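You operate a simulated robot arm through the tools that you are given. There is no shell and no other tool.

The job below is to be done with a simulated robot arm. You get a single attempt, and the scene is never put back.

Task
Put things in order on the hopper table. At the end: the white bottle stands where the beige green-banded tall carton stood; the brown small wood block stands where the purple tin stood; the purple tin is on the yellow tray; the beige green-banded tall carton stands where the brown small wood block stood; whatever was shut is shut again. Leave all else as you found it, and nothing knocked over. Set down upright: purple tin.

The check looks at the end state, three seconds after you hand in, the way a careful person would. Anything else that was tipped, shoved, dropped, spilled or broken makes it a failure.

Robot
A 6-joint arm with a two-finger parallel gripper, fixed in place. Base frame: the origin is at the foot of the arm, x ahead of it, y to its left, z up; the work surface is at about z = 0. Units: cm, rad, N and s.
With the tool pointing down near the work surface it reaches from about 12 to 50 cm from the base axis. Its first joint turns from -1.257 to 1.257 rad. Payload 0.65 kg.
The TCP is the grasp point between the finger pads, 2.5 cm short of the fingertips. In the tool frame z runs along the fingers and y along their closing line. Largest opening 7.6 cm; finger width 1.8, thickness 1; the body of the gripper, 3.6 by 7.8 cm, starts 4.5 cm behind the TCP.
Orientation is that of the tool frame in the base frame, as [roll, pitch, yaw] about the fixed x, y, z axes, in that order (R = Rz(yaw) Ry(pitch) Rx(roll)). With the fingers straight down and closing along the base's y, the tool's x points along the base's -x, its y along +y and its z along -z.

Tools
- The arm moves only by the tool servo_tool. Its argument "targets" is one flat list of numbers, 7 for each row, row after row: the turn, a rotation vector about the tool's x, y, z in degrees, then the shift along the tool's x, y, z in cm, then the finger opening in cm, from 0 to 7.6. In form: [rx, ry, rz, tx, ty, tz, grip, rx, ry, rz, tx, ty, tz, grip, ...]. A call has 1 to 20 rows; each row is the pose to reach, as a shift and turn from the pose commanded when the call began, along the tool's axes at that moment. Each row takes 0.2 s and may step no farther than 5 cm and 0.15 rad from the row before; otherwise, or with a gripper value out of range, the whole call is refused. A pose out of reach is approached as far as the arm can. The call stops where the force on the tool passes 40 N (or 10 N more than at its start, if that is more) or the arm is blocked; 0.2 s more then pass. Each finger travels about 10.8 cm/s and halts on what it meets, pressing with about 20 N; the grip force reading is that of the motor and also rises with nothing between the fingers. The clock runs only during rows and for 0.2 s after the last one: add rows that repeat a pose to give the fingers time. The reply holds the time, the measured pose of the TCP, the force on the tool along the base axes, the opening and the grip force, in the units named above and with some noise, with the torque about the TCP (base axes, N m) and any sound that the robot's microphone picked up.
- Cameras (640 x 400 px; columns grow to the right, rows downward): "scene" is fixed at [6.56, 27.79, 42.62]; the picture's right is [-0.80, -0.60, 0.00], its down [-0.27, 0.36, -0.89] and it looks along [0.54, -0.71, -0.45] (base axes); focal length 313 px, centre (320, 200). "wrist" rides on the gripper at [5.8, 1.1, -8.1] in the tool frame; the picture's right is [-0.18, 0.98, 0.00], its down [-0.75, -0.14, -0.64] and it looks along [-0.63, -0.12, 0.77] (tool axes); focal length 243 px, centre (320, 200). There is no depth. A picture from a camera that has moved, and an enlarged one, comes with that camera's place and axes in the base frame and with its lens. The place of the scene camera against the robot may be out by one fixed shift of up to 2.5 cm in any direction.
- capture(camera): a new picture of that camera. The clock stands still meanwhile.
- close_up(camera, box): a new picture of the part [left, top, right, bottom] of that camera's present view, enlarged. The clock stands still meanwhile.
- job_done(): hands the job in; it is judged then, once.

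Nothing tells you positions but the pictures and the camera data. Unless the task says otherwise, let go and move clear before handing in.

The tools are called as a command line: name --argument value ..., lists and objects as JSON in quotes. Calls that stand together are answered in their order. servo_tool: Moves the arm, as the interface text tells. Its arguments: {"type":"object","properties":{"targets":{"type":"array","items":{"type":"number"}}},"required":["targets"]} The other tools are called the same way: capture (camera) takes a picture; close_up (camera, box) takes an enlarged picture of a part of a camera's view; job_done () hands the job in.

At the start:

```text
time: 0.0
tcp_pos: [15.67, -21.77, 28.54]
orientation: [-3.14, 0.001, 3.14]
contact_force: [-0.2, 0.5, -0.6]
moment: [-0.01, 0.01, -0.02]
opening: 7.6
grasp_force: 0.1
```

scene: 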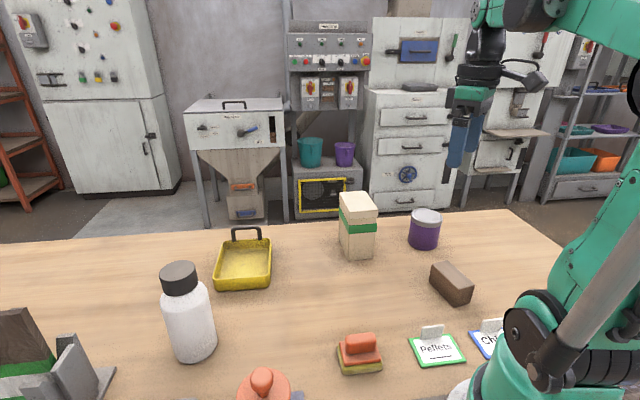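
wrist: 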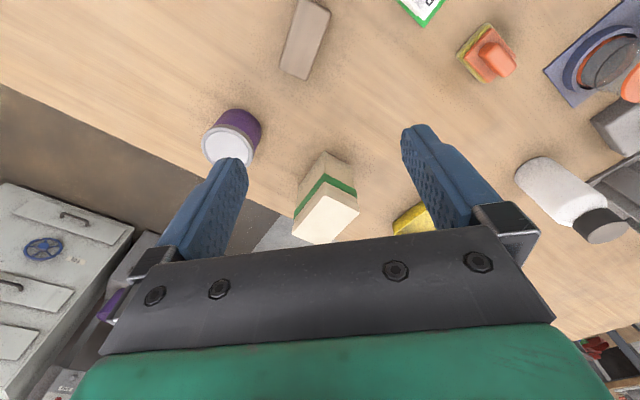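

I see the table from the scene camera: white bottle front left, yellow tray, the beige green-banded carton, the purple tin and the brown block toward the right. I'll take enlarged pictures to find their places before moving.

close_up --camera "scene" --box '[320, 180, 480, 280]'

close_up --camera "scene" --box '[400, 240, 560, 340]'

close_up --camera "scene" --box '[120, 210, 320, 335]'

close_up --camera "scene" --box '[0, 240, 256, 400]'

close_up --camera "scene" --box '[220, 290, 396, 400]'

capture --camera "wrist"

```text
4.00 times, centred on (400, 230) of scene
camera zoom: at [6.56, 27.79, 42.62], right [-0.8, -0.6, 0.0], down [-0.27, 0.36, -0.89], along [0.54, -0.71, -0.45], focal length 1253 px, centre (0, 80)
```

zoom: 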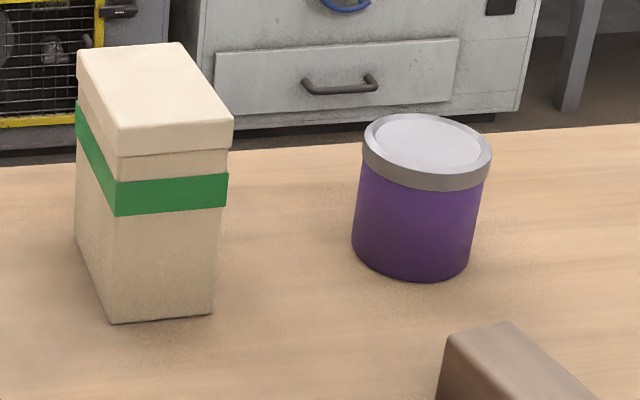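

```text
4.00 times, centred on (480, 290) of scene
camera zoom: at [6.56, 27.79, 42.62], right [-0.8, -0.6, 0.0], down [-0.27, 0.36, -0.89], along [0.54, -0.71, -0.45], focal length 1253 px, centre (-320, -160)
```

zoom: 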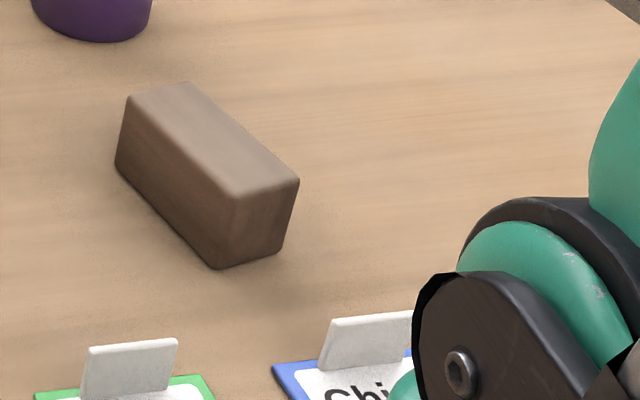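

```text
3.20 times, centred on (220, 272) of scene
camera zoom: at [6.56, 27.79, 42.62], right [-0.8, -0.6, 0.0], down [-0.27, 0.36, -0.89], along [0.54, -0.71, -0.45], focal length 1003 px, centre (640, -32)
```

zoom: 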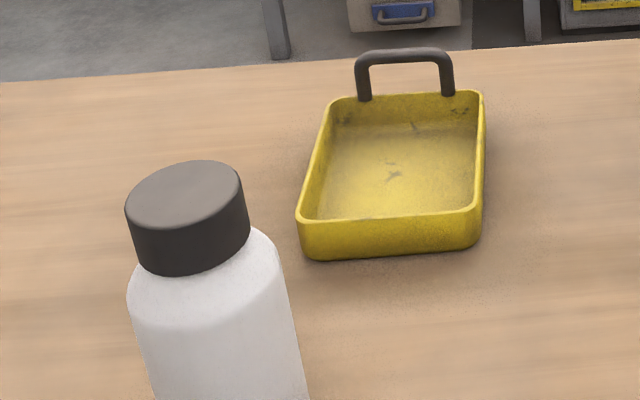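

```text
2.50 times, centred on (128, 320) of scene
camera zoom: at [6.56, 27.79, 42.62], right [-0.8, -0.6, 0.0], down [-0.27, 0.36, -0.89], along [0.54, -0.71, -0.45], focal length 783 px, centre (800, -100)
```

zoom: 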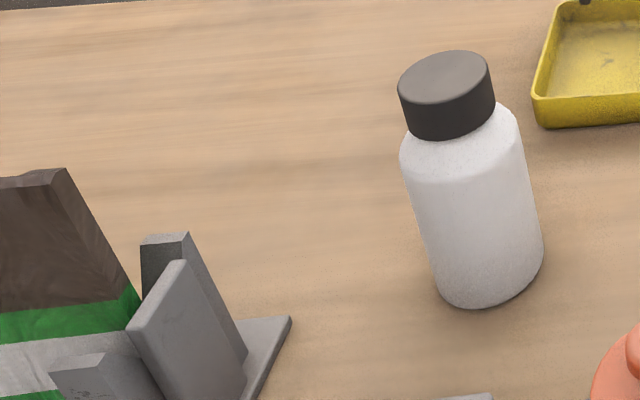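

```text
3.64 times, centred on (308, 345) of scene
camera zoom: at [6.56, 27.79, 42.62], right [-0.8, -0.6, 0.0], down [-0.27, 0.36, -0.89], along [0.54, -0.71, -0.45], focal length 1139 px, centre (364, -327)
```

zoom: 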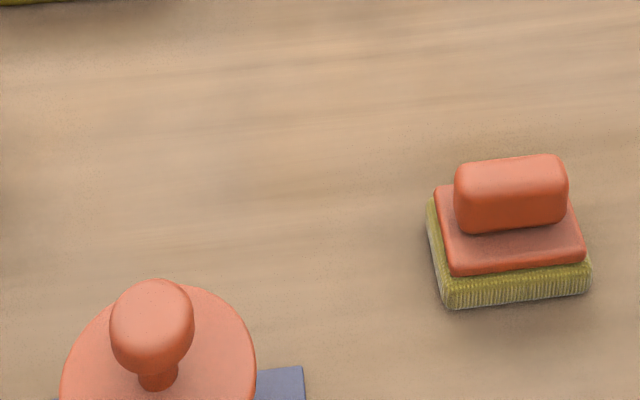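

```text
taken
camera wrist: at [9.87, -20.62, 36.56], right [0.19, 0.98, 0.0], down [0.75, -0.14, 0.64], along [0.63, -0.12, -0.77], focal length 243 px, centre (320, 200)
```

wrist: 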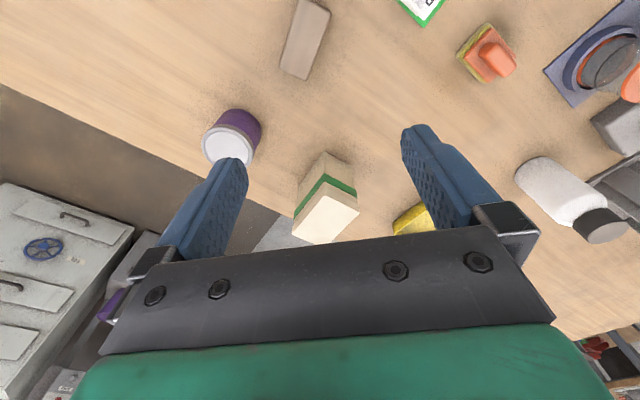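

The scene shows everything is upright, and the chain will be tin → tray, block → tin's place, carton → block's place, bottle → carton's place. The tin is near (22, -36), so I'll hover above it at a safe height and look with the wrist camera.

servo_tool --targets '[0, 0, 0, -1.7, -3.4, 0.1, 7.6, 0, 0, 0, -3.4, -6.9, 0.2, 7.6, 0, 0, 0, -5.0, -10.3, 0.3, 7.6, 0, 0, 0, -6.7, -13.8, 0.5, 7.6, 0, 0, 0, -6.7, -13.8, 0.5, 7.6]'

capture --camera "wrist"

capture --camera "scene"

```text
time: 1.2
tcp_pos: [22.26, -35.39, 27.99]
orientation: [-3.138, 0.0, 3.14]
contact_force: [0.6, 1.1, 0.8]
moment: [0.03, 0.0, -0.01]
opening: 7.58
grasp_force: 0.0
out of reach, approached as far as the arm can: row 4, 5
```

```text
taken
camera wrist: at [16.46, -34.25, 36.03], right [0.19, 0.98, 0.0], down [0.75, -0.14, 0.64], along [0.63, -0.12, -0.77], focal length 243 px, centre (320, 200)
```

wrist: 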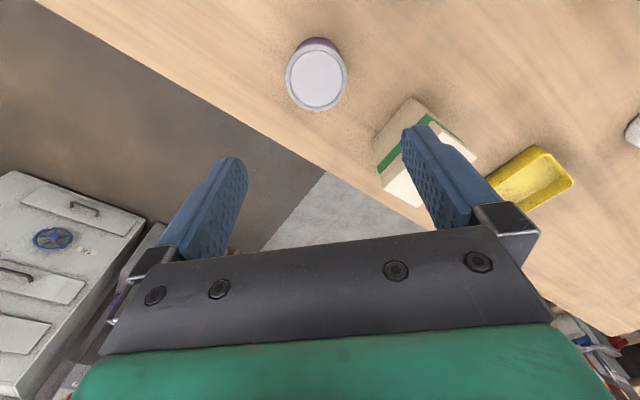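

```text
taken
```

scene: 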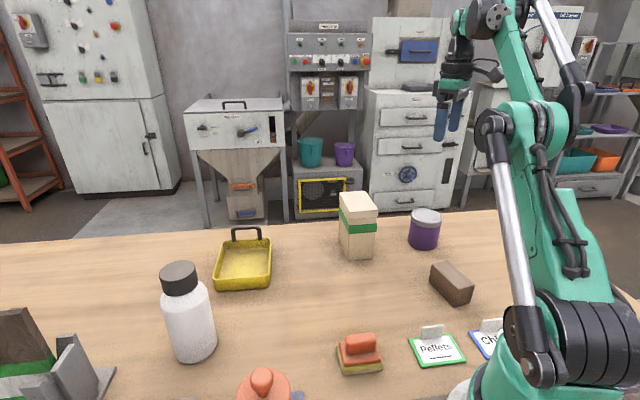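

The tin is now almost beneath the gripper and the view is clear. I'll enlarge the wrist view to measure the tin, carton and tray.

close_up --camera "wrist" --box '[256, 20, 384, 120]'

close_up --camera "wrist" --box '[350, 80, 590, 230]'

```text
4.00 times, centred on (320, 70) of wrist
camera zoom: at [16.46, -34.25, 36.03], right [0.19, 0.98, 0.0], down [0.75, -0.14, 0.64], along [0.63, -0.12, -0.77], focal length 970 px, centre (320, 720)
```

zoom: 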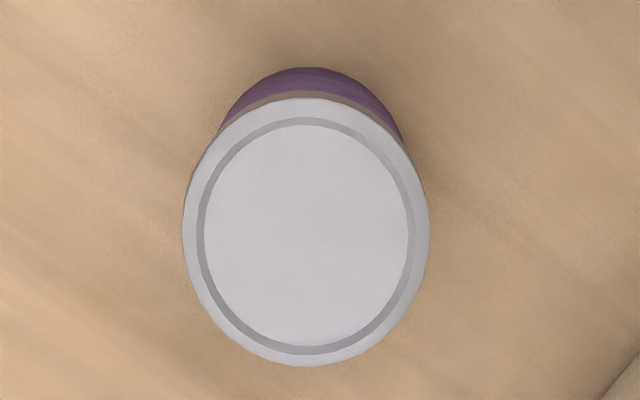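

```text
2.67 times, centred on (470, 155) of wrist
camera zoom: at [16.46, -34.25, 36.03], right [0.19, 0.98, 0.0], down [0.75, -0.14, 0.64], along [0.63, -0.12, -0.77], focal length 647 px, centre (-80, 320)
```

zoom: 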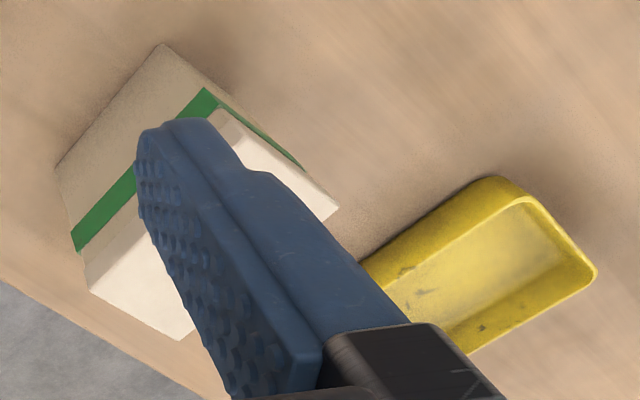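

The tin reads at about (23.4, -36.0), roughly 6.9 cm wide and 6.5 cm tall; the tray's near corner is around (40, -4). I'll lower partway over the tin and check alignment again.

servo_tool --targets '[0, 0, 0, -0.3, -0.1, 4.3, 7.6, 0, 0, 0, -0.6, -0.3, 8.7, 7.6, 0, 0, 0, -0.98, -0.43, 13.0, 7.6, 0, 0, 0, -0.98, -0.43, 13.0, 7.6]'

capture --camera "wrist"

capture --camera "scene"

```text
time: 2.2
tcp_pos: [23.0, -35.62, 14.74]
orientation: [-3.138, 0.0, 3.14]
contact_force: [0.2, 0.5, 0.5]
moment: [0.01, 0.02, 0.02]
opening: 7.59
grasp_force: 0.1
```

```text
taken
camera wrist: at [17.18, -34.51, 22.71], right [0.19, 0.98, 0.0], down [0.75, -0.14, 0.64], along [0.63, -0.12, -0.77], focal length 243 px, centre (320, 200)
```

wrist: 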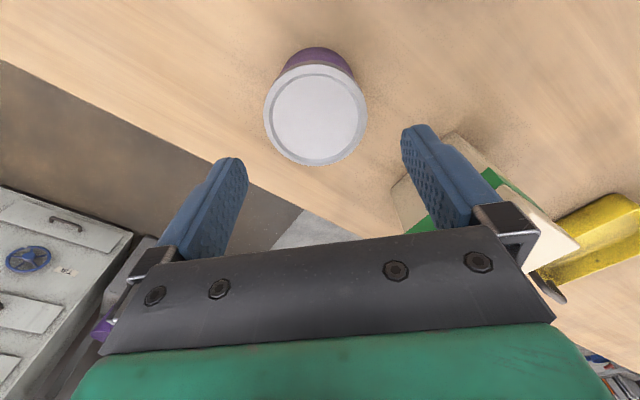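

```text
taken
```

scene: 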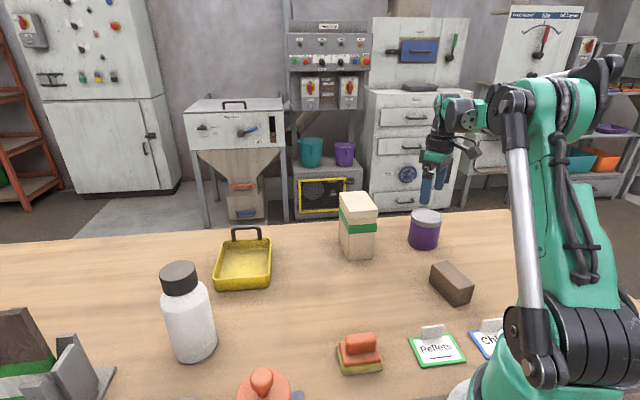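

The gripper is now about 8 cm above the tin, slightly off-centre. I'll measure the lid again with an enlarged view.

close_up --camera "wrist" --box '[240, 30, 400, 180]'

close_up --camera "wrist" --box '[360, 100, 640, 320]'

```text
2.67 times, centred on (320, 105) of wrist
camera zoom: at [17.18, -34.51, 22.71], right [0.19, 0.98, 0.0], down [0.75, -0.14, 0.64], along [0.63, -0.12, -0.77], focal length 647 px, centre (320, 453)
```

zoom: 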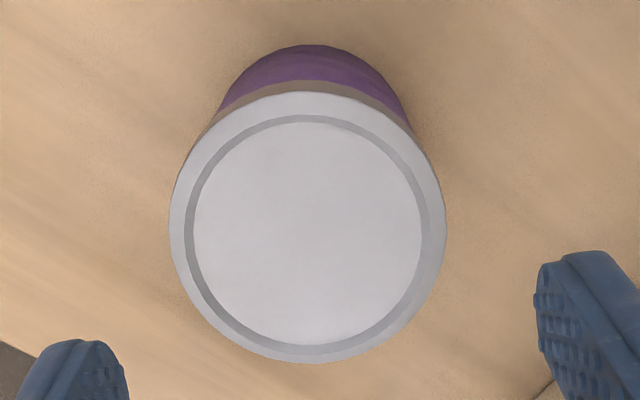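

```text
1.82 times, centred on (500, 210) of wrist
camera zoom: at [17.18, -34.51, 22.71], right [0.19, 0.98, 0.0], down [0.75, -0.14, 0.64], along [0.63, -0.12, -0.77], focal length 441 px, centre (-7, 182)
```

zoom: 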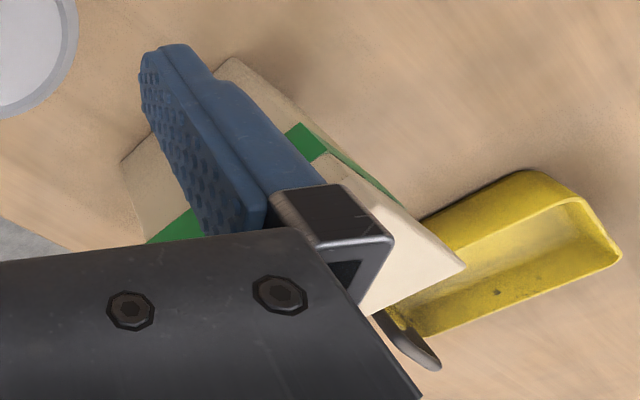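

The tin's centre works out to (23.25, -36.0), about 6.7 cm wide and 7.2 cm tall. I'll correct the lateral offset while staying just above the lid, then check the pose.

servo_tool --targets '[0, 0, 0, -0.25, -0.38, 1.5, 7.6, 0, 0, 0, -0.25, -0.38, 3.5, 7.6, 0, 0, 0, -0.25, -0.38, 3.5, 7.6, 0, 0, 0, -0.25, -0.38, 3.5, 7.6]'

close_up --camera "wrist" --box '[200, 40, 440, 240]'

```text
time: 3.2
tcp_pos: [23.27, -36.04, 11.52]
orientation: [-3.138, 0.0, 3.14]
contact_force: [-0.5, 0.2, 0.2]
moment: [0.02, 0.01, 0.02]
opening: 7.59
grasp_force: 0.0
```

```text
2.00 times, centred on (320, 140) of wrist
camera zoom: at [17.48, -34.9, 19.4], right [0.19, 0.98, 0.0], down [0.75, -0.14, 0.64], along [0.63, -0.12, -0.77], focal length 485 px, centre (320, 320)
```

zoom: 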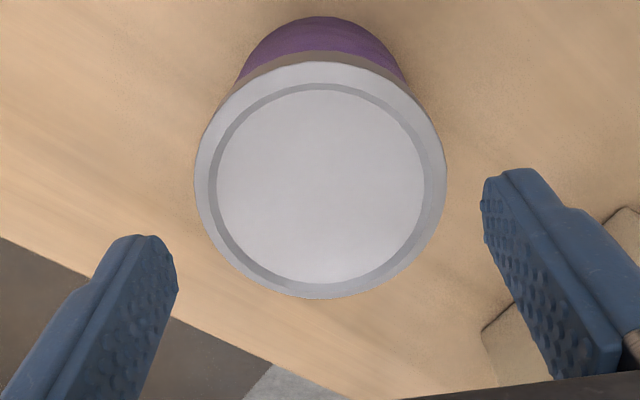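

The gripper is centred over the tin at (23.3, -36.0). Now I'll lower so the fingers straddle the tin's upper part and close.

servo_tool --targets '[0, 0, 0, 0, 0, 2.2, 7.6, 0, 0, 0, 0, 0, 4.4, 7.6, 0, 0, 0, 0, 0, 6.4, 7.6, 0, 0, 0, 0, 0, 6.4, 7.6, 0, 0, 0, 0, 0, 6.4, 7.6]'

capture --camera "wrist"

close_up --camera "scene" --box '[340, 150, 500, 270]'

```text
time: 4.4
tcp_pos: [23.29, -36.07, 5.16]
orientation: [-3.138, -0.001, 3.138]
contact_force: [0.1, -0.4, 0.3]
moment: [0.03, 0.0, 0.01]
opening: 7.6
grasp_force: 0.0
```

```text
taken
camera wrist: at [17.47, -34.82, 13.04], right [0.19, 0.98, 0.0], down [0.75, -0.14, 0.64], along [0.63, -0.12, -0.77], focal length 243 px, centre (320, 200)
```

wrist: 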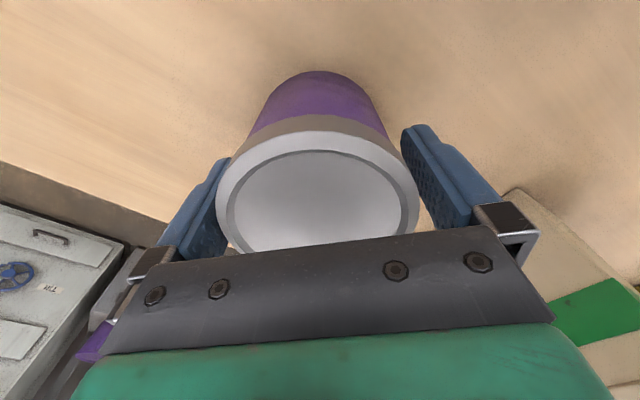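

```text
3.33 times, centred on (420, 210) of scene
camera zoom: at [6.56, 27.79, 42.62], right [-0.8, -0.6, 0.0], down [-0.27, 0.36, -0.89], along [0.54, -0.71, -0.45], focal length 1044 px, centre (-13, 167)
```

zoom: 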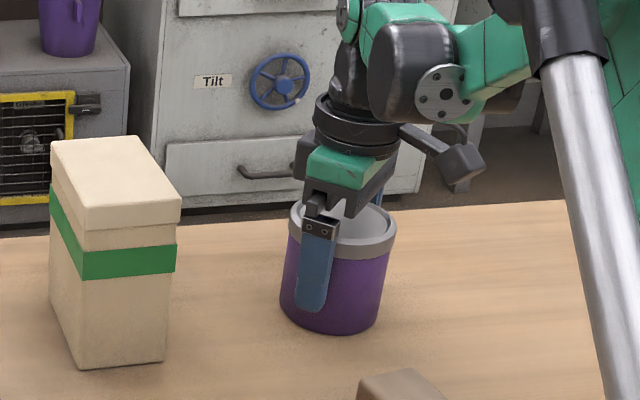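

The fingers straddle the tin with small, even gaps. I'll close the gripper here.

servo_tool --targets '[0, 0, 0, 0, 0, 0, 6.9, 0, 0, 0, 0, 0, 0, 6.0, 0, 0, 0, 0, 0, 0, 6.0, 0, 0, 0, 0, 0, 0, 6.0]'

```text
time: 5.4
tcp_pos: [23.33, -36.03, 5.07]
orientation: [-3.138, 0.001, 3.14]
contact_force: [-1.0, -0.4, 0.1]
moment: [0.06, -0.01, 0.03]
opening: 6.75
grasp_force: 19.9
```

The tin is held at 6.75 cm opening with about 20 N. I'll lift it a little and check the load and view.

servo_tool --targets '[0, 0, 0, 0, 0, -1.0, 6.0, 0, 0, 0, 0, 0, -3, 6.0, 0, 0, 0, 0, 0, -6, 6.0, 0, 0, 0, 0, 0, -6, 6.0]'

capture --camera "scene"

capture --camera "wrist"

```text
time: 6.4
tcp_pos: [23.5, -36.27, 10.99]
orientation: [-3.138, 0.001, 3.141]
contact_force: [0.5, 0.4, -2.7]
moment: [0.0, -0.01, -0.01]
opening: 6.77
grasp_force: 20.2
```

```text
taken
```

scene: 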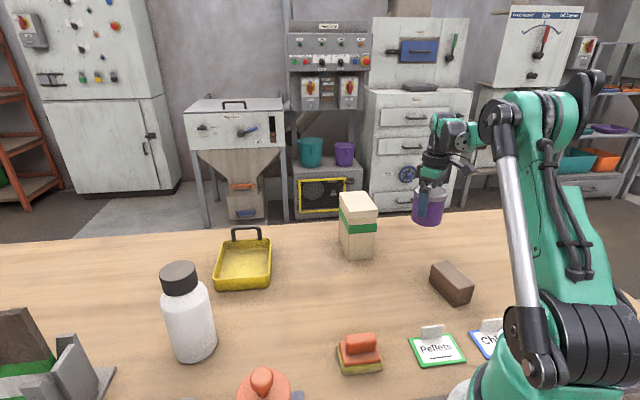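

```text
taken
camera wrist: at [17.64, -35.21, 19.05], right [0.19, 0.98, 0.0], down [0.75, -0.14, 0.64], along [0.63, -0.12, -0.77], focal length 243 px, centre (320, 200)
```

wrist: 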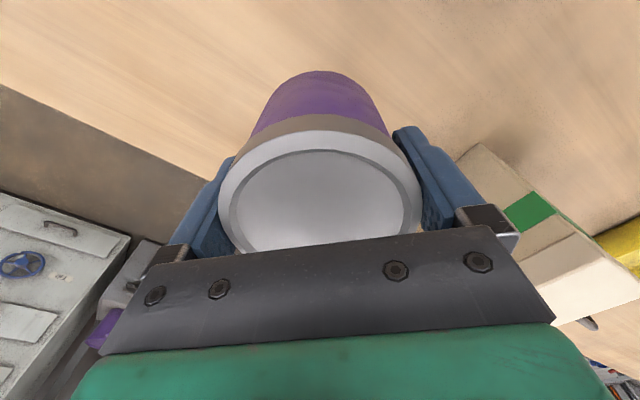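

The tin is lifted cleanly (about 0.27 kg) and hangs upright. I'll raise it and swing inward over the open table toward the tray, well above the carton.

servo_tool --targets '[0, 0, 0, 0.6, 1.8, -2, 6.0, 0, 0, 0, 1.2, 3.6, -4, 6.0, 0, 0, 0, 1.7, 5.6, -6, 6.0, 0, 0, 0, 2.0, 7.8, -8, 6.0, 0, 0, 0, 2.0, 10.3, -9, 6.0, 0, 0, 0, 1.4, 13, -9, 6.0, 0, 0, 0, 0.4, 15.7, -9, 6.0, 0, 0, 0, -0.9, 18.3, -9, 6.0, 0, 0, 0, -2.3, 20.9, -9, 6.0, 0, 0, 0, -3.7, 23.5, -9, 6.0, 0, 0, 0, -5.1, 26, -9, 6.0, 0, 0, 0, -6.5, 28.3, -9, 6.0, 0, 0, 0, -6.5, 28.3, -9, 6.0, 0, 0, 0, -6.5, 28.3, -9, 6.0]'

capture --camera "wrist"

capture --camera "scene"

```text
time: 9.4
tcp_pos: [29.89, -7.99, 19.84]
orientation: [-3.137, 0.001, 3.138]
contact_force: [0.5, -0.4, -2.0]
moment: [0.01, 0.0, -0.02]
opening: 6.77
grasp_force: 19.9
```

```text
taken
camera wrist: at [24.07, -6.85, 27.84], right [0.19, 0.98, 0.0], down [0.75, -0.14, 0.64], along [0.63, -0.12, -0.77], focal length 243 px, centre (320, 200)
```

wrist: 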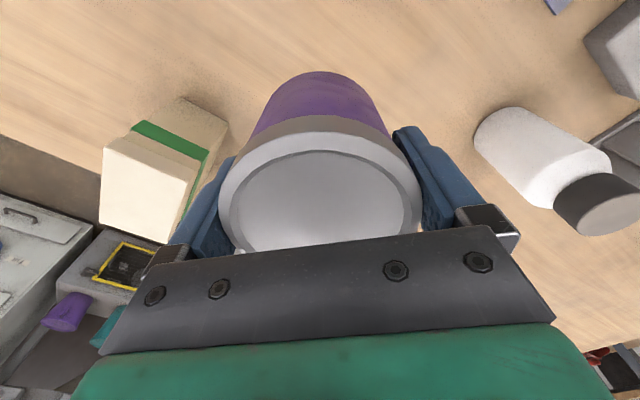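

```text
taken
```

scene: 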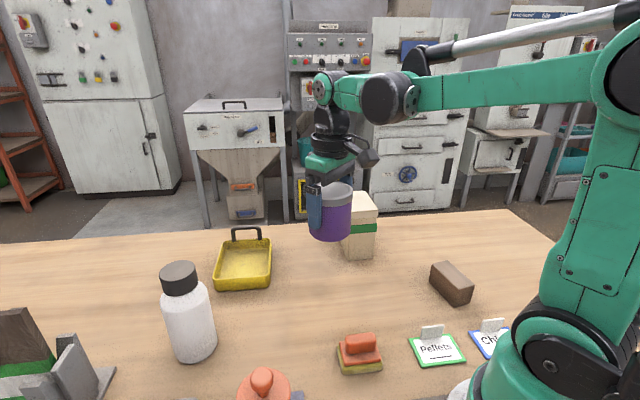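

The tray is hidden behind the held tin in the wrist view. I'll move forward to about (40, -4) so that the tray's near corner and edges become visible under the camera.

servo_tool --targets '[0, 0, 0, -2.5, 1, 0.4, 6.0, 0, 0, 0, -5, 2, 0.8, 6.0, 0, 0, 0, -7.5, 3, 1.2, 6.0, 0, 0, 0, -10, 4, 1.7, 6.0, 0, 0, 0, -10, 4, 1.7, 6.0, 0, 0, 0, -10, 4, 1.7, 6.0]'

capture --camera "wrist"

capture --camera "scene"

```text
time: 10.8
tcp_pos: [39.93, -3.82, 18.17]
orientation: [-3.139, 0.0, 3.139]
contact_force: [-0.1, -0.7, -2.2]
moment: [-0.03, 0.02, 0.0]
opening: 6.78
grasp_force: 20.6
```

```text
taken
camera wrist: at [34.18, -2.71, 26.12], right [0.19, 0.98, 0.0], down [0.75, -0.14, 0.64], along [0.63, -0.12, -0.77], focal length 243 px, centre (320, 200)
```

wrist: 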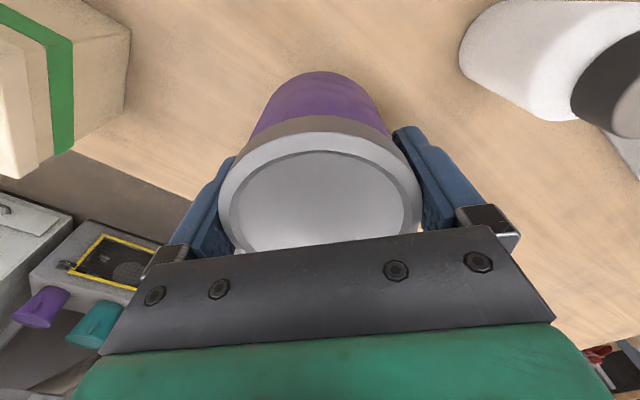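

```text
taken
```

scene: 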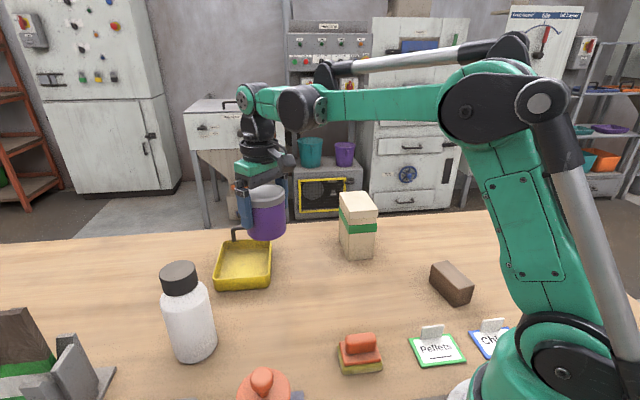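

The tray is still hidden behind the tin in the wrist view, so I'll use the scene camera and calibrate its shift with the tin, whose place I know from the gripper. I'll enlarge the tin and the tray in the scene view.

close_up --camera "scene" --box '[200, 170, 328, 250]'

close_up --camera "scene" --box '[192, 215, 320, 295]'

close_up --camera "wrist" --box '[380, 60, 540, 260]'

```text
5.00 times, centred on (264, 210) of scene
camera zoom: at [6.56, 27.79, 42.62], right [-0.8, -0.6, 0.0], down [-0.27, 0.36, -0.89], along [0.54, -0.71, -0.45], focal length 1567 px, centre (600, 150)
```

zoom: 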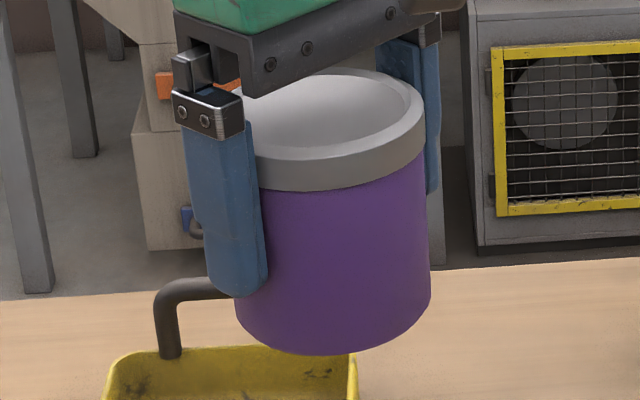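

```text
5.00 times, centred on (256, 255) of scene
camera zoom: at [6.56, 27.79, 42.62], right [-0.8, -0.6, 0.0], down [-0.27, 0.36, -0.89], along [0.54, -0.71, -0.45], focal length 1567 px, centre (640, -75)
```

zoom: 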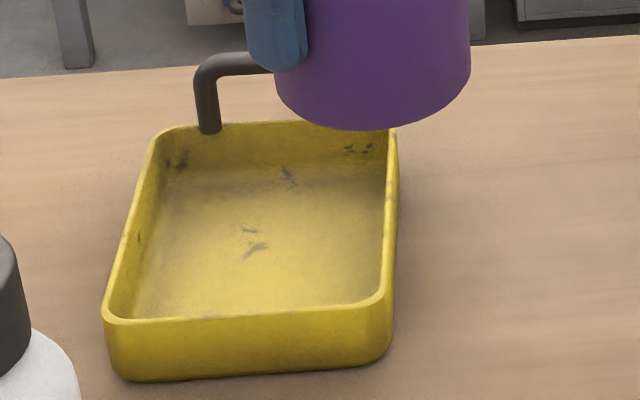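

```text
2.00 times, centred on (460, 160) of wrist
camera zoom: at [34.18, -2.71, 26.12], right [0.19, 0.98, 0.0], down [0.75, -0.14, 0.64], along [0.63, -0.12, -0.77], focal length 485 px, centre (40, 280)
```

zoom: 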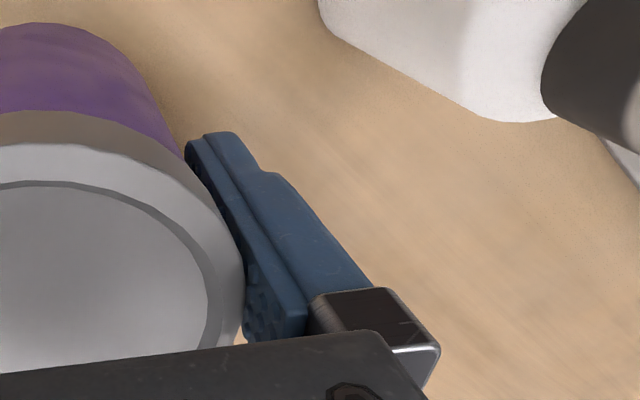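

Calibrating with the tin puts the tray's centre near (49.4, -5.5) with its near corner at (41, -5) and a rim about 2.5 cm high. I'll move out and down to hover the tin over roughly (48, -5.4), with the tin's bottom above the rim, then check.

servo_tool --targets '[0, 0, 0, -2, -0.4, 1.6, 6.0, 0, 0, 0, -4, -0.8, 3.5, 6.0, 0, 0, 0, -6, -1.2, 5.5, 6.0, 0, 0, 0, -8, -1.6, 7.5, 6.0, 0, 0, 0, -8, -1.6, 7.5, 6.0, 0, 0, 0, -8, -1.6, 7.5, 6.0]'

capture --camera "wrist"

close_up --camera "scene" --box '[160, 190, 352, 310]'

```text
time: 12.2
tcp_pos: [47.98, -5.56, 10.84]
orientation: [-3.138, 0.0, 3.139]
contact_force: [0.0, 0.3, -3.0]
moment: [0.02, -0.01, -0.05]
opening: 6.77
grasp_force: 20.2
```

```text
taken
camera wrist: at [42.12, -4.37, 18.74], right [0.19, 0.98, 0.0], down [0.75, -0.14, 0.64], along [0.63, -0.12, -0.77], focal length 243 px, centre (320, 200)
```

wrist: 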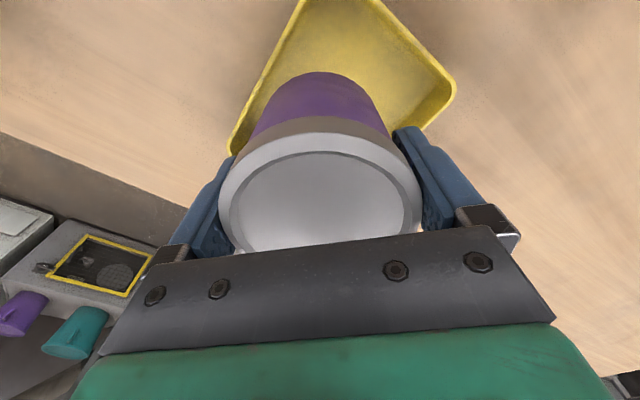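

```text
3.33 times, centred on (256, 250) of scene
camera zoom: at [6.56, 27.79, 42.62], right [-0.8, -0.6, 0.0], down [-0.27, 0.36, -0.89], along [0.54, -0.71, -0.45], focal length 1044 px, centre (533, 33)
```

zoom: 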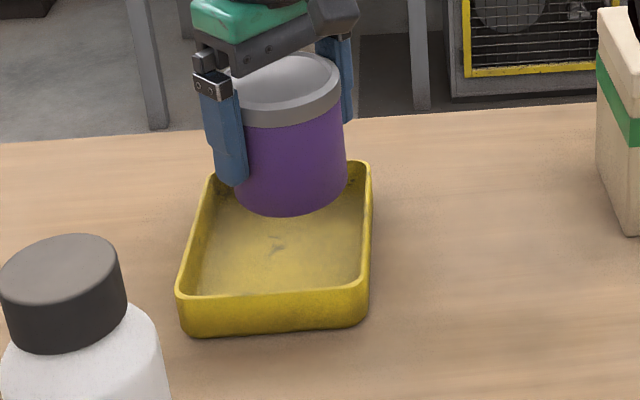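

In the wrist view the tin is a bit close to the tray's right-hand (−y) wall; the tray centre reads about (48.7, -4.6). I'll shift (+0.4, +0.9) and lower until just above the tray floor.

servo_tool --targets '[0, 0, 0, -0.4, 0.9, 0, 6.0, 0, 0, 0, -0.4, 0.9, 1.0, 6.0, 0, 0, 0, -0.4, 0.9, 2.0, 6.0, 0, 0, 0, -0.4, 0.9, 3.0, 6.0, 0, 0, 0, -0.4, 0.9, 3.0, 6.0, 0, 0, 0, -0.4, 0.9, 3.0, 6.0]'

capture --camera "wrist"

close_up --camera "scene" --box '[160, 190, 352, 310]'

```text
time: 13.6
tcp_pos: [48.51, -4.77, 7.75]
orientation: [-3.138, 0.001, 3.14]
contact_force: [0.0, -0.5, -1.8]
moment: [0.04, 0.01, -0.01]
opening: 6.76
grasp_force: 19.6
```

```text
taken
camera wrist: at [42.66, -3.54, 15.71], right [0.19, 0.98, 0.0], down [0.75, -0.14, 0.64], along [0.63, -0.12, -0.77], focal length 243 px, centre (320, 200)
```

wrist: 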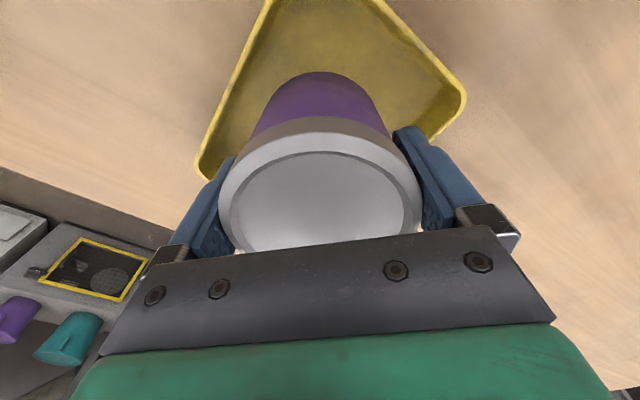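

```text
3.33 times, centred on (256, 250) of scene
camera zoom: at [6.56, 27.79, 42.62], right [-0.8, -0.6, 0.0], down [-0.27, 0.36, -0.89], along [0.54, -0.71, -0.45], focal length 1044 px, centre (533, 33)
```

zoom: 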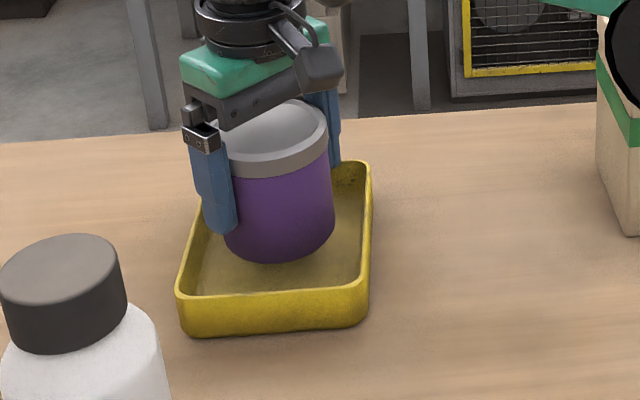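

The tin now sits over the middle of the tray with its bottom around 2.7 cm. I'll lower in small steps and watch the force for the tray floor.

servo_tool --targets '[0, 0, 0, 0, 0, 0.6, 6.0, 0, 0, 0, 0, 0, 1.2, 6.0, 0, 0, 0, 0, 0, 1.7, 6.0, 0, 0, 0, 0, 0, 1.7, 6.0]'

```text
time: 14.6
tcp_pos: [48.31, -4.7, 6.02]
orientation: [-3.139, 0.0, 3.139]
contact_force: [0.2, 0.2, -2.0]
moment: [0.02, 0.02, 0.01]
opening: 6.73
grasp_force: 19.7
```

servo_tool --targets '[0, 0, 0, 0, 0, 0.15, 6.0, 0, 0, 0, 0, 0, 0.3, 6.0, 0, 0, 0, 0, 0, 0.3, 6.0]'

close_up --camera "scene" --box '[160, 190, 352, 310]'

```text
time: 15.4
tcp_pos: [48.37, -4.64, 5.66]
orientation: [-3.138, 0.001, 3.138]
contact_force: [0.4, -0.3, -2.1]
moment: [0.0, -0.02, 0.03]
opening: 6.74
grasp_force: 20.1
```

```text
3.33 times, centred on (256, 250) of scene
camera zoom: at [6.56, 27.79, 42.62], right [-0.8, -0.6, 0.0], down [-0.27, 0.36, -0.89], along [0.54, -0.71, -0.45], focal length 1044 px, centre (533, 33)
```

zoom: 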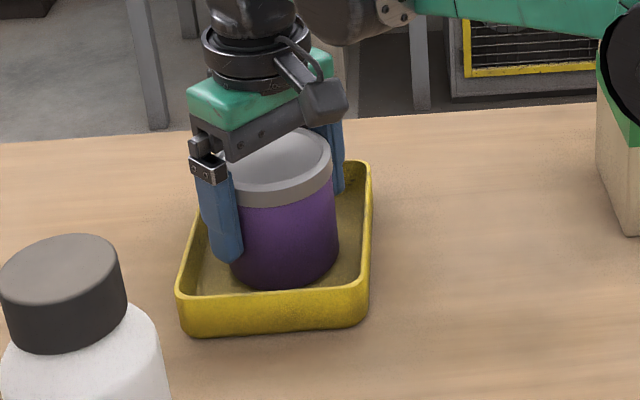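

The tin is deep inside the tray but not yet touching. I'll keep lowering in small steps.

servo_tool --targets '[0, 0, 0, 0, 0, 0.1, 6.0, 0, 0, 0, 0, 0, 0.2, 6.0, 0, 0, 0, 0, 0, 0.2, 6.0]'

```text
time: 16.2
tcp_pos: [48.4, -4.69, 5.55]
orientation: [-3.136, 0.0, 3.14]
contact_force: [-0.2, -0.5, -2.6]
moment: [-0.01, 0.0, 0.01]
opening: 6.77
grasp_force: 20.2
```

servo_tool --targets '[0, 0, 0, 0, 0, 0.1, 6.0, 0, 0, 0, 0, 0, 0.2, 6.0, 0, 0, 0, 0, 0, 0.2, 6.0]'

```text
time: 17.0
tcp_pos: [48.49, -4.67, 5.43]
orientation: [-3.139, -0.001, 3.141]
contact_force: [-1.4, -3.9, 15.2]
moment: [0.1, 0.0, 0.03]
opening: 6.73
grasp_force: 20.2
```

The tin has touched the tray floor (15 N). I'll ease the pressure by a millimetre and open the fingers.

servo_tool --targets '[0, 0, 0, 0, 0, -0.12, 6.0, 0, 0, 0, 0, 0, -0.12, 6.9, 0, 0, 0, 0, 0, -0.12, 7.6, 0, 0, 0, 0, 0, -0.12, 7.6]'

capture --camera "wrist"

close_up --camera "scene" --box '[160, 190, 352, 310]'

```text
time: 18.0
tcp_pos: [48.42, -4.65, 5.47]
orientation: [-3.138, 0.0, 3.139]
contact_force: [-0.6, 0.0, -0.1]
moment: [0.01, 0.0, -0.02]
opening: 7.61
grasp_force: 0.2
```

```text
taken
camera wrist: at [42.61, -3.52, 13.42], right [0.19, 0.98, 0.0], down [0.75, -0.14, 0.64], along [0.63, -0.12, -0.77], focal length 243 px, centre (320, 200)
```

wrist: 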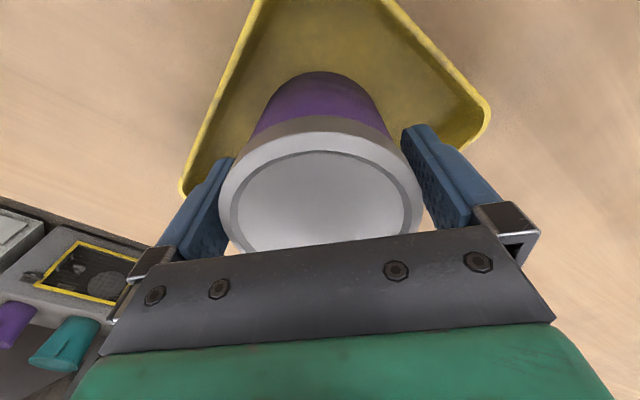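

```text
3.33 times, centred on (256, 250) of scene
camera zoom: at [6.56, 27.79, 42.62], right [-0.8, -0.6, 0.0], down [-0.27, 0.36, -0.89], along [0.54, -0.71, -0.45], focal length 1044 px, centre (533, 33)
```

zoom: 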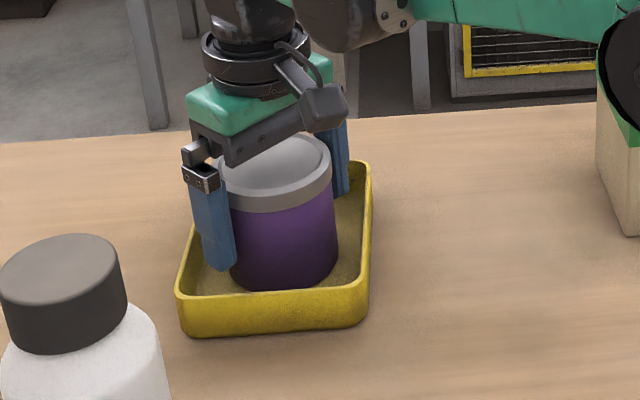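

The tin is released and stands upright in the tray. I'll lift straight up clear of it, then retreat and travel to hover over the brown block.

servo_tool --targets '[0, 0, 0, 0, 0, -2, 7.6, 0, 0, 0, 0, 0, -4, 7.6, 0, 0, 0, 0, 0, -6.5, 7.6, 0, 0, 0, 3, 0, -9.5, 7.6, 0, 0, 0, 7, -1, -12, 7.6, 0, 0, 0, 11, -3, -13.5, 7.6, 0, 0, 0, 15, -5, -14.5, 7.6, 0, 0, 0, 18.5, -8, -15, 7.6, 0, 0, 0, 22, -11, -15, 7.6, 0, 0, 0, 25.5, -14, -15, 7.6, 0, 0, 0, 29, -17, -15, 7.6, 0, 0, 0, 32, -19, -15, 7.6, 0, 0, 0, 34, -19, -15, 7.6, 0, 0, 0, 34, -19, -15, 7.6]'

capture --camera "wrist"

capture --camera "scene"

```text
time: 21.0
tcp_pos: [14.29, -23.62, 20.45]
orientation: [-3.139, -0.001, 3.14]
contact_force: [-0.3, 0.0, 0.1]
moment: [0.02, 0.0, 0.01]
opening: 7.6
grasp_force: 0.0
```

```text
taken
camera wrist: at [8.49, -22.55, 28.35], right [0.19, 0.98, 0.0], down [0.75, -0.14, 0.64], along [0.63, -0.12, -0.77], focal length 243 px, centre (320, 200)
```

wrist: 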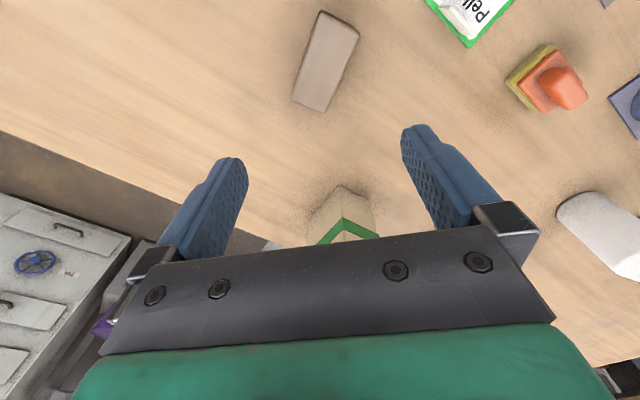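

```text
taken
```

scene: 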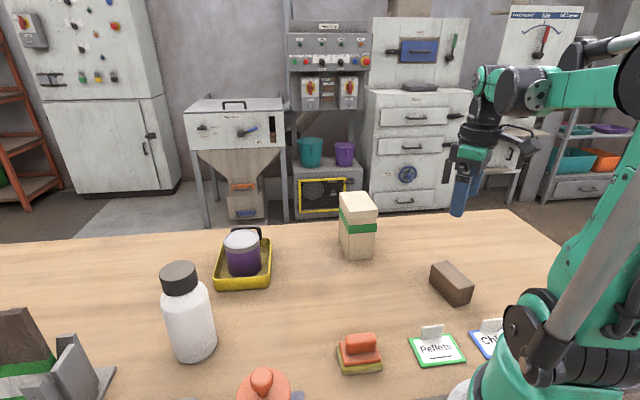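

The tin stands upright in the tray and the brown block is in view below the gripper. I'll enlarge the wrist view of the block to get its position and angle.

close_up --camera "wrist" --box '[260, 0, 400, 120]'

close_up --camera "wrist" --box '[260, 160, 420, 260]'

close_up --camera "scene" --box '[190, 215, 318, 295]'

```text
3.33 times, centred on (330, 60) of wrist
camera zoom: at [8.49, -22.55, 28.35], right [0.19, 0.98, 0.0], down [0.75, -0.14, 0.64], along [0.63, -0.12, -0.77], focal length 809 px, centre (287, 667)
```

zoom: 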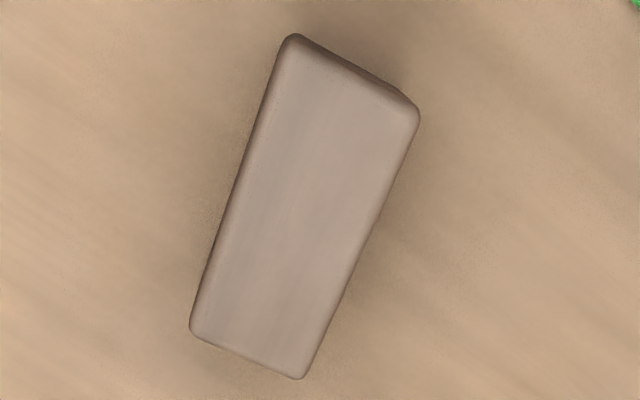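

```text
4.00 times, centred on (340, 210) of wrist
camera zoom: at [8.49, -22.55, 28.35], right [0.19, 0.98, 0.0], down [0.75, -0.14, 0.64], along [0.63, -0.12, -0.77], focal length 970 px, centre (240, 160)
```

zoom: 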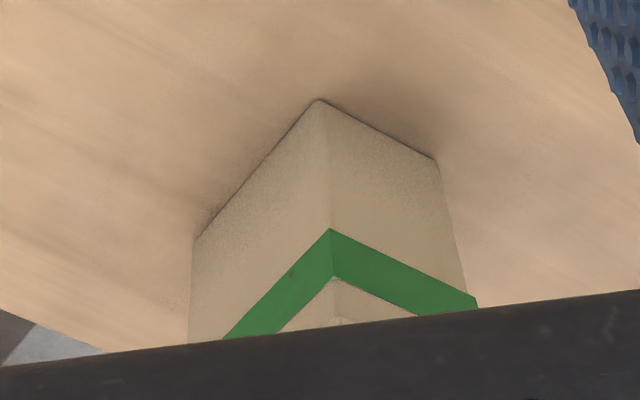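

```text
5.00 times, centred on (254, 255) of scene
camera zoom: at [6.56, 27.79, 42.62], right [-0.8, -0.6, 0.0], down [-0.27, 0.36, -0.89], along [0.54, -0.71, -0.45], focal length 1567 px, centre (650, -75)
```

zoom: 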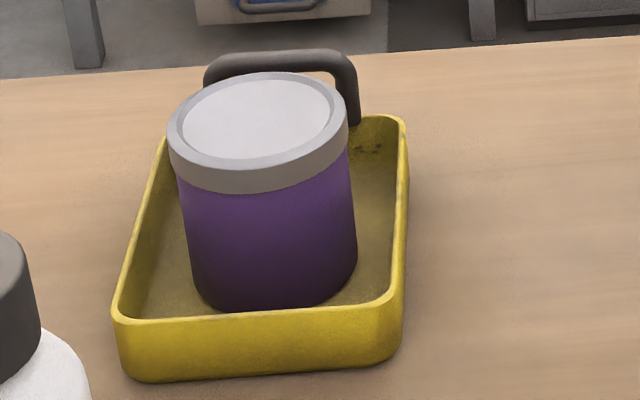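

The block's centre is about (13.3, -23.2), 3.6 × 7.3 cm, about 4 cm tall, with its long axis at -34°. I'll turn the tool 34° so the fingers close across its short side, and come down partway.

servo_tool --targets '[0, 0, 8.5, 0.3, 0.1, 1.5, 7.6, 0, 0, 17, 0.6, 0.2, 3.5, 7.6, 0, 0, 25.5, 0.95, 0.43, 5.5, 7.6, 0, 0, 34, 0.95, 0.43, 7.5, 7.6, 0, 0, 34, 0.95, 0.43, 7.5, 7.6, 0, 0, 34, 0.95, 0.43, 7.5, 7.6]'

capture --camera "wrist"

close_up --camera "wrist" --box '[200, 20, 440, 170]'

```text
time: 22.4
tcp_pos: [13.41, -23.0, 12.82]
orientation: [-3.138, 0.002, 2.547]
contact_force: [-0.4, -0.2, 0.2]
moment: [0.03, 0.01, 0.05]
opening: 7.6
grasp_force: 0.0
```

```text
taken
camera wrist: at [9.22, -18.81, 20.78], right [0.7, 0.71, 0.0], down [0.54, -0.54, 0.64], along [0.46, -0.45, -0.76], focal length 243 px, centre (320, 200)
```

wrist: 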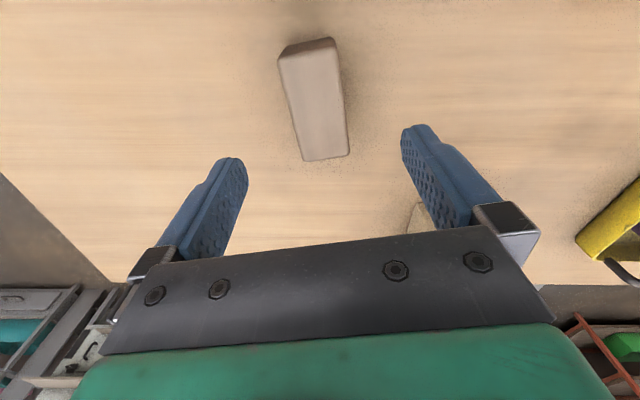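

```text
2.67 times, centred on (320, 95) of wrist
camera zoom: at [9.22, -18.81, 20.78], right [0.7, 0.71, 0.0], down [0.54, -0.54, 0.64], along [0.46, -0.45, -0.76], focal length 647 px, centre (320, 480)
```

zoom: 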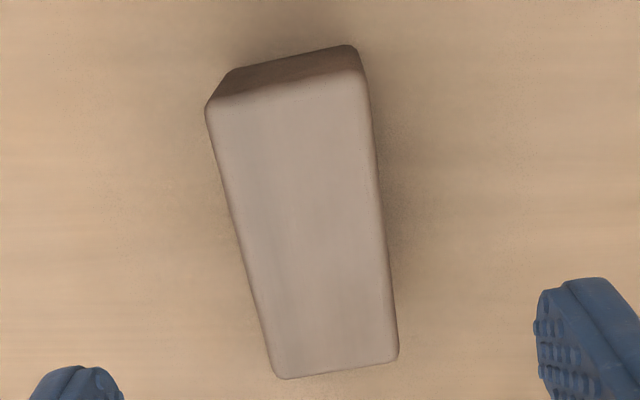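

Two views agree: block centre (13.43, -23.25), long axis -34°. I'll apply the small correction and lower around the block.

servo_tool --targets '[0, 0, 0, -0.17, -0.21, 2.5, 7.6, 0, 0, 0, -0.17, -0.21, 5, 7.6, 0, 0, 0, -0.17, -0.21, 7.5, 7.6, 0, 0, 0, -0.17, -0.21, 9.3, 7.6, 0, 0, 0, -0.17, -0.21, 9.3, 7.6, 0, 0, 0, -0.17, -0.21, 9.3, 7.6]'

capture --camera "wrist"

close_up --camera "scene" --box '[380, 210, 540, 330]'

```text
time: 23.8
tcp_pos: [13.48, -23.36, 3.52]
orientation: [-3.137, 0.001, 2.546]
contact_force: [0.4, 0.1, 1.5]
moment: [0.0, 0.0, 0.01]
opening: 7.59
grasp_force: 0.0
```

```text
taken
camera wrist: at [9.29, -19.09, 11.51], right [0.7, 0.71, 0.0], down [0.54, -0.54, 0.64], along [0.46, -0.45, -0.76], focal length 243 px, centre (320, 200)
```

wrist: 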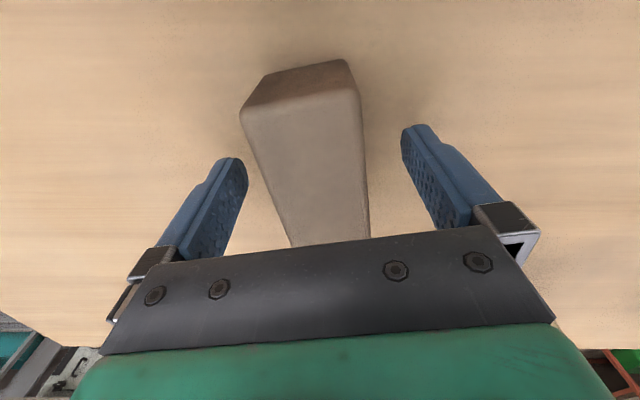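

```text
3.33 times, centred on (460, 270) of scene
camera zoom: at [6.56, 27.79, 42.62], right [-0.8, -0.6, 0.0], down [-0.27, 0.36, -0.89], along [0.54, -0.71, -0.45], focal length 1044 px, centre (-147, -33)
```

zoom: 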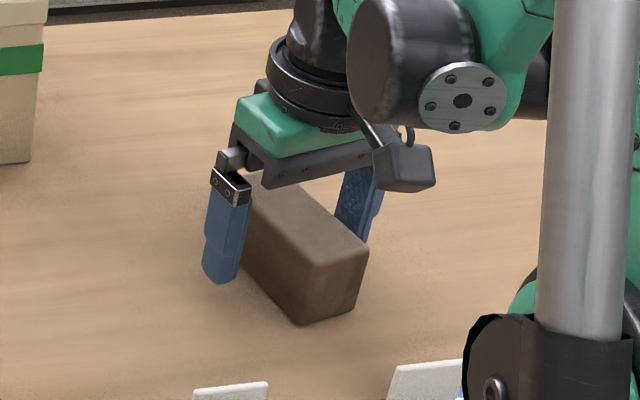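

The fingers sit evenly either side of the block. I'll close on it.

servo_tool --targets '[0, 0, 0, 0, 0, 0, 5.5, 0, 0, 0, 0, 0, 0, 4.2, 0, 0, 0, 0, 0, 0, 3.4, 0, 0, 0, 0, 0, 0, 2.9, 0, 0, 0, 0, 0, 0, 2.9]'

capture --camera "wrist"

```text
time: 25.0
tcp_pos: [13.52, -23.37, 3.62]
orientation: [-3.141, 0.002, 2.546]
contact_force: [-0.1, 0.5, -0.5]
moment: [-0.03, 0.0, 0.02]
opening: 3.77
grasp_force: 20.5
```

```text
taken
camera wrist: at [9.29, -19.09, 11.52], right [0.7, 0.71, 0.0], down [0.54, -0.54, 0.64], along [0.46, -0.45, -0.76], focal length 243 px, centre (320, 200)
```

wrist: 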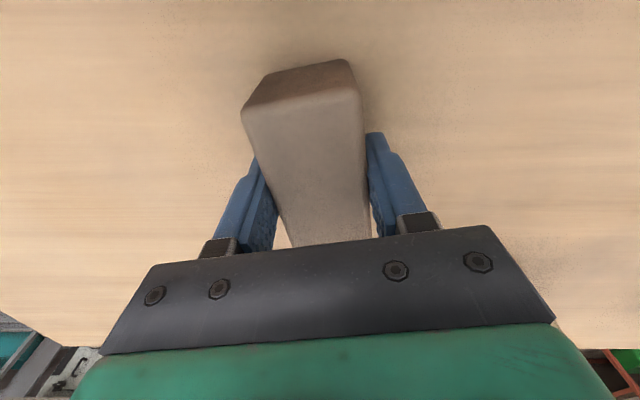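

The block is gripped at 3.77 cm. I'll lift it and carry it to above the tin's old place at (23.3, -36.0).

servo_tool --targets '[0, 0, 0, 0, 0, -1.5, 2.9, 0, 0, 0, 0, 0, -4, 2.9, 0, 0, 0, -1.5, -0.5, -6, 2.9, 0, 0, 0, -4.5, -1.48, -7, 2.9, 0, 0, 0, -7.6, -2.5, -7, 2.9, 0, 0, 0, -10.7, -3.53, -7, 2.9, 0, 0, 0, -13.5, -4.45, -7, 2.9, 0, 0, 0, -15.29, -5.04, -7, 2.9, 0, 0, 0, -15.29, -5.04, -7, 2.9, 0, 0, 0, -15.29, -5.04, -7, 2.9]'

capture --camera "wrist"

capture --camera "scene"

```text
time: 27.2
tcp_pos: [23.33, -36.39, 10.93]
orientation: [-3.137, 0.002, 2.547]
contact_force: [-0.1, 0.1, -1.2]
moment: [-0.02, -0.02, -0.01]
opening: 3.76
grasp_force: 20.0
```

```text
taken
camera wrist: at [19.17, -32.15, 18.96], right [0.7, 0.71, 0.0], down [0.54, -0.54, 0.64], along [0.46, -0.45, -0.76], focal length 243 px, centre (320, 200)
```

wrist: 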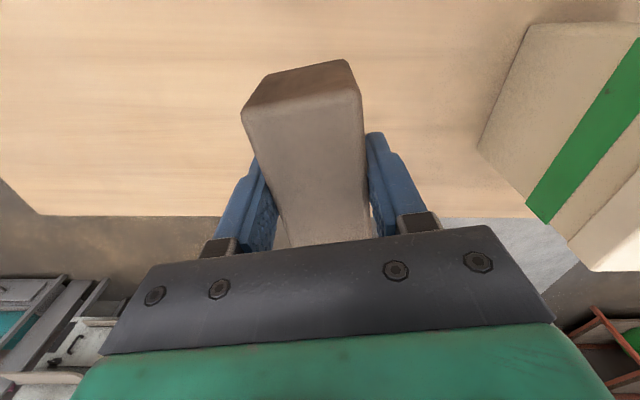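

```text
taken
```

scene: 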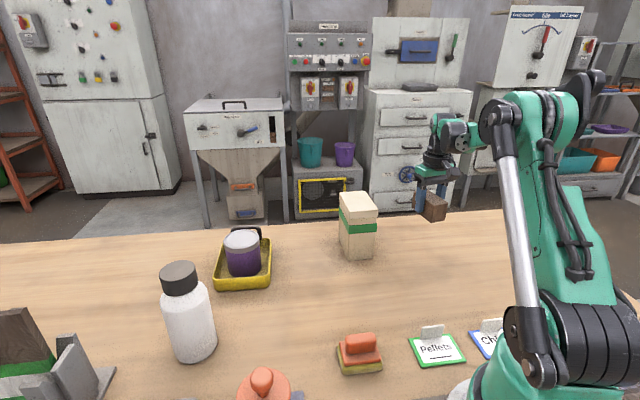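

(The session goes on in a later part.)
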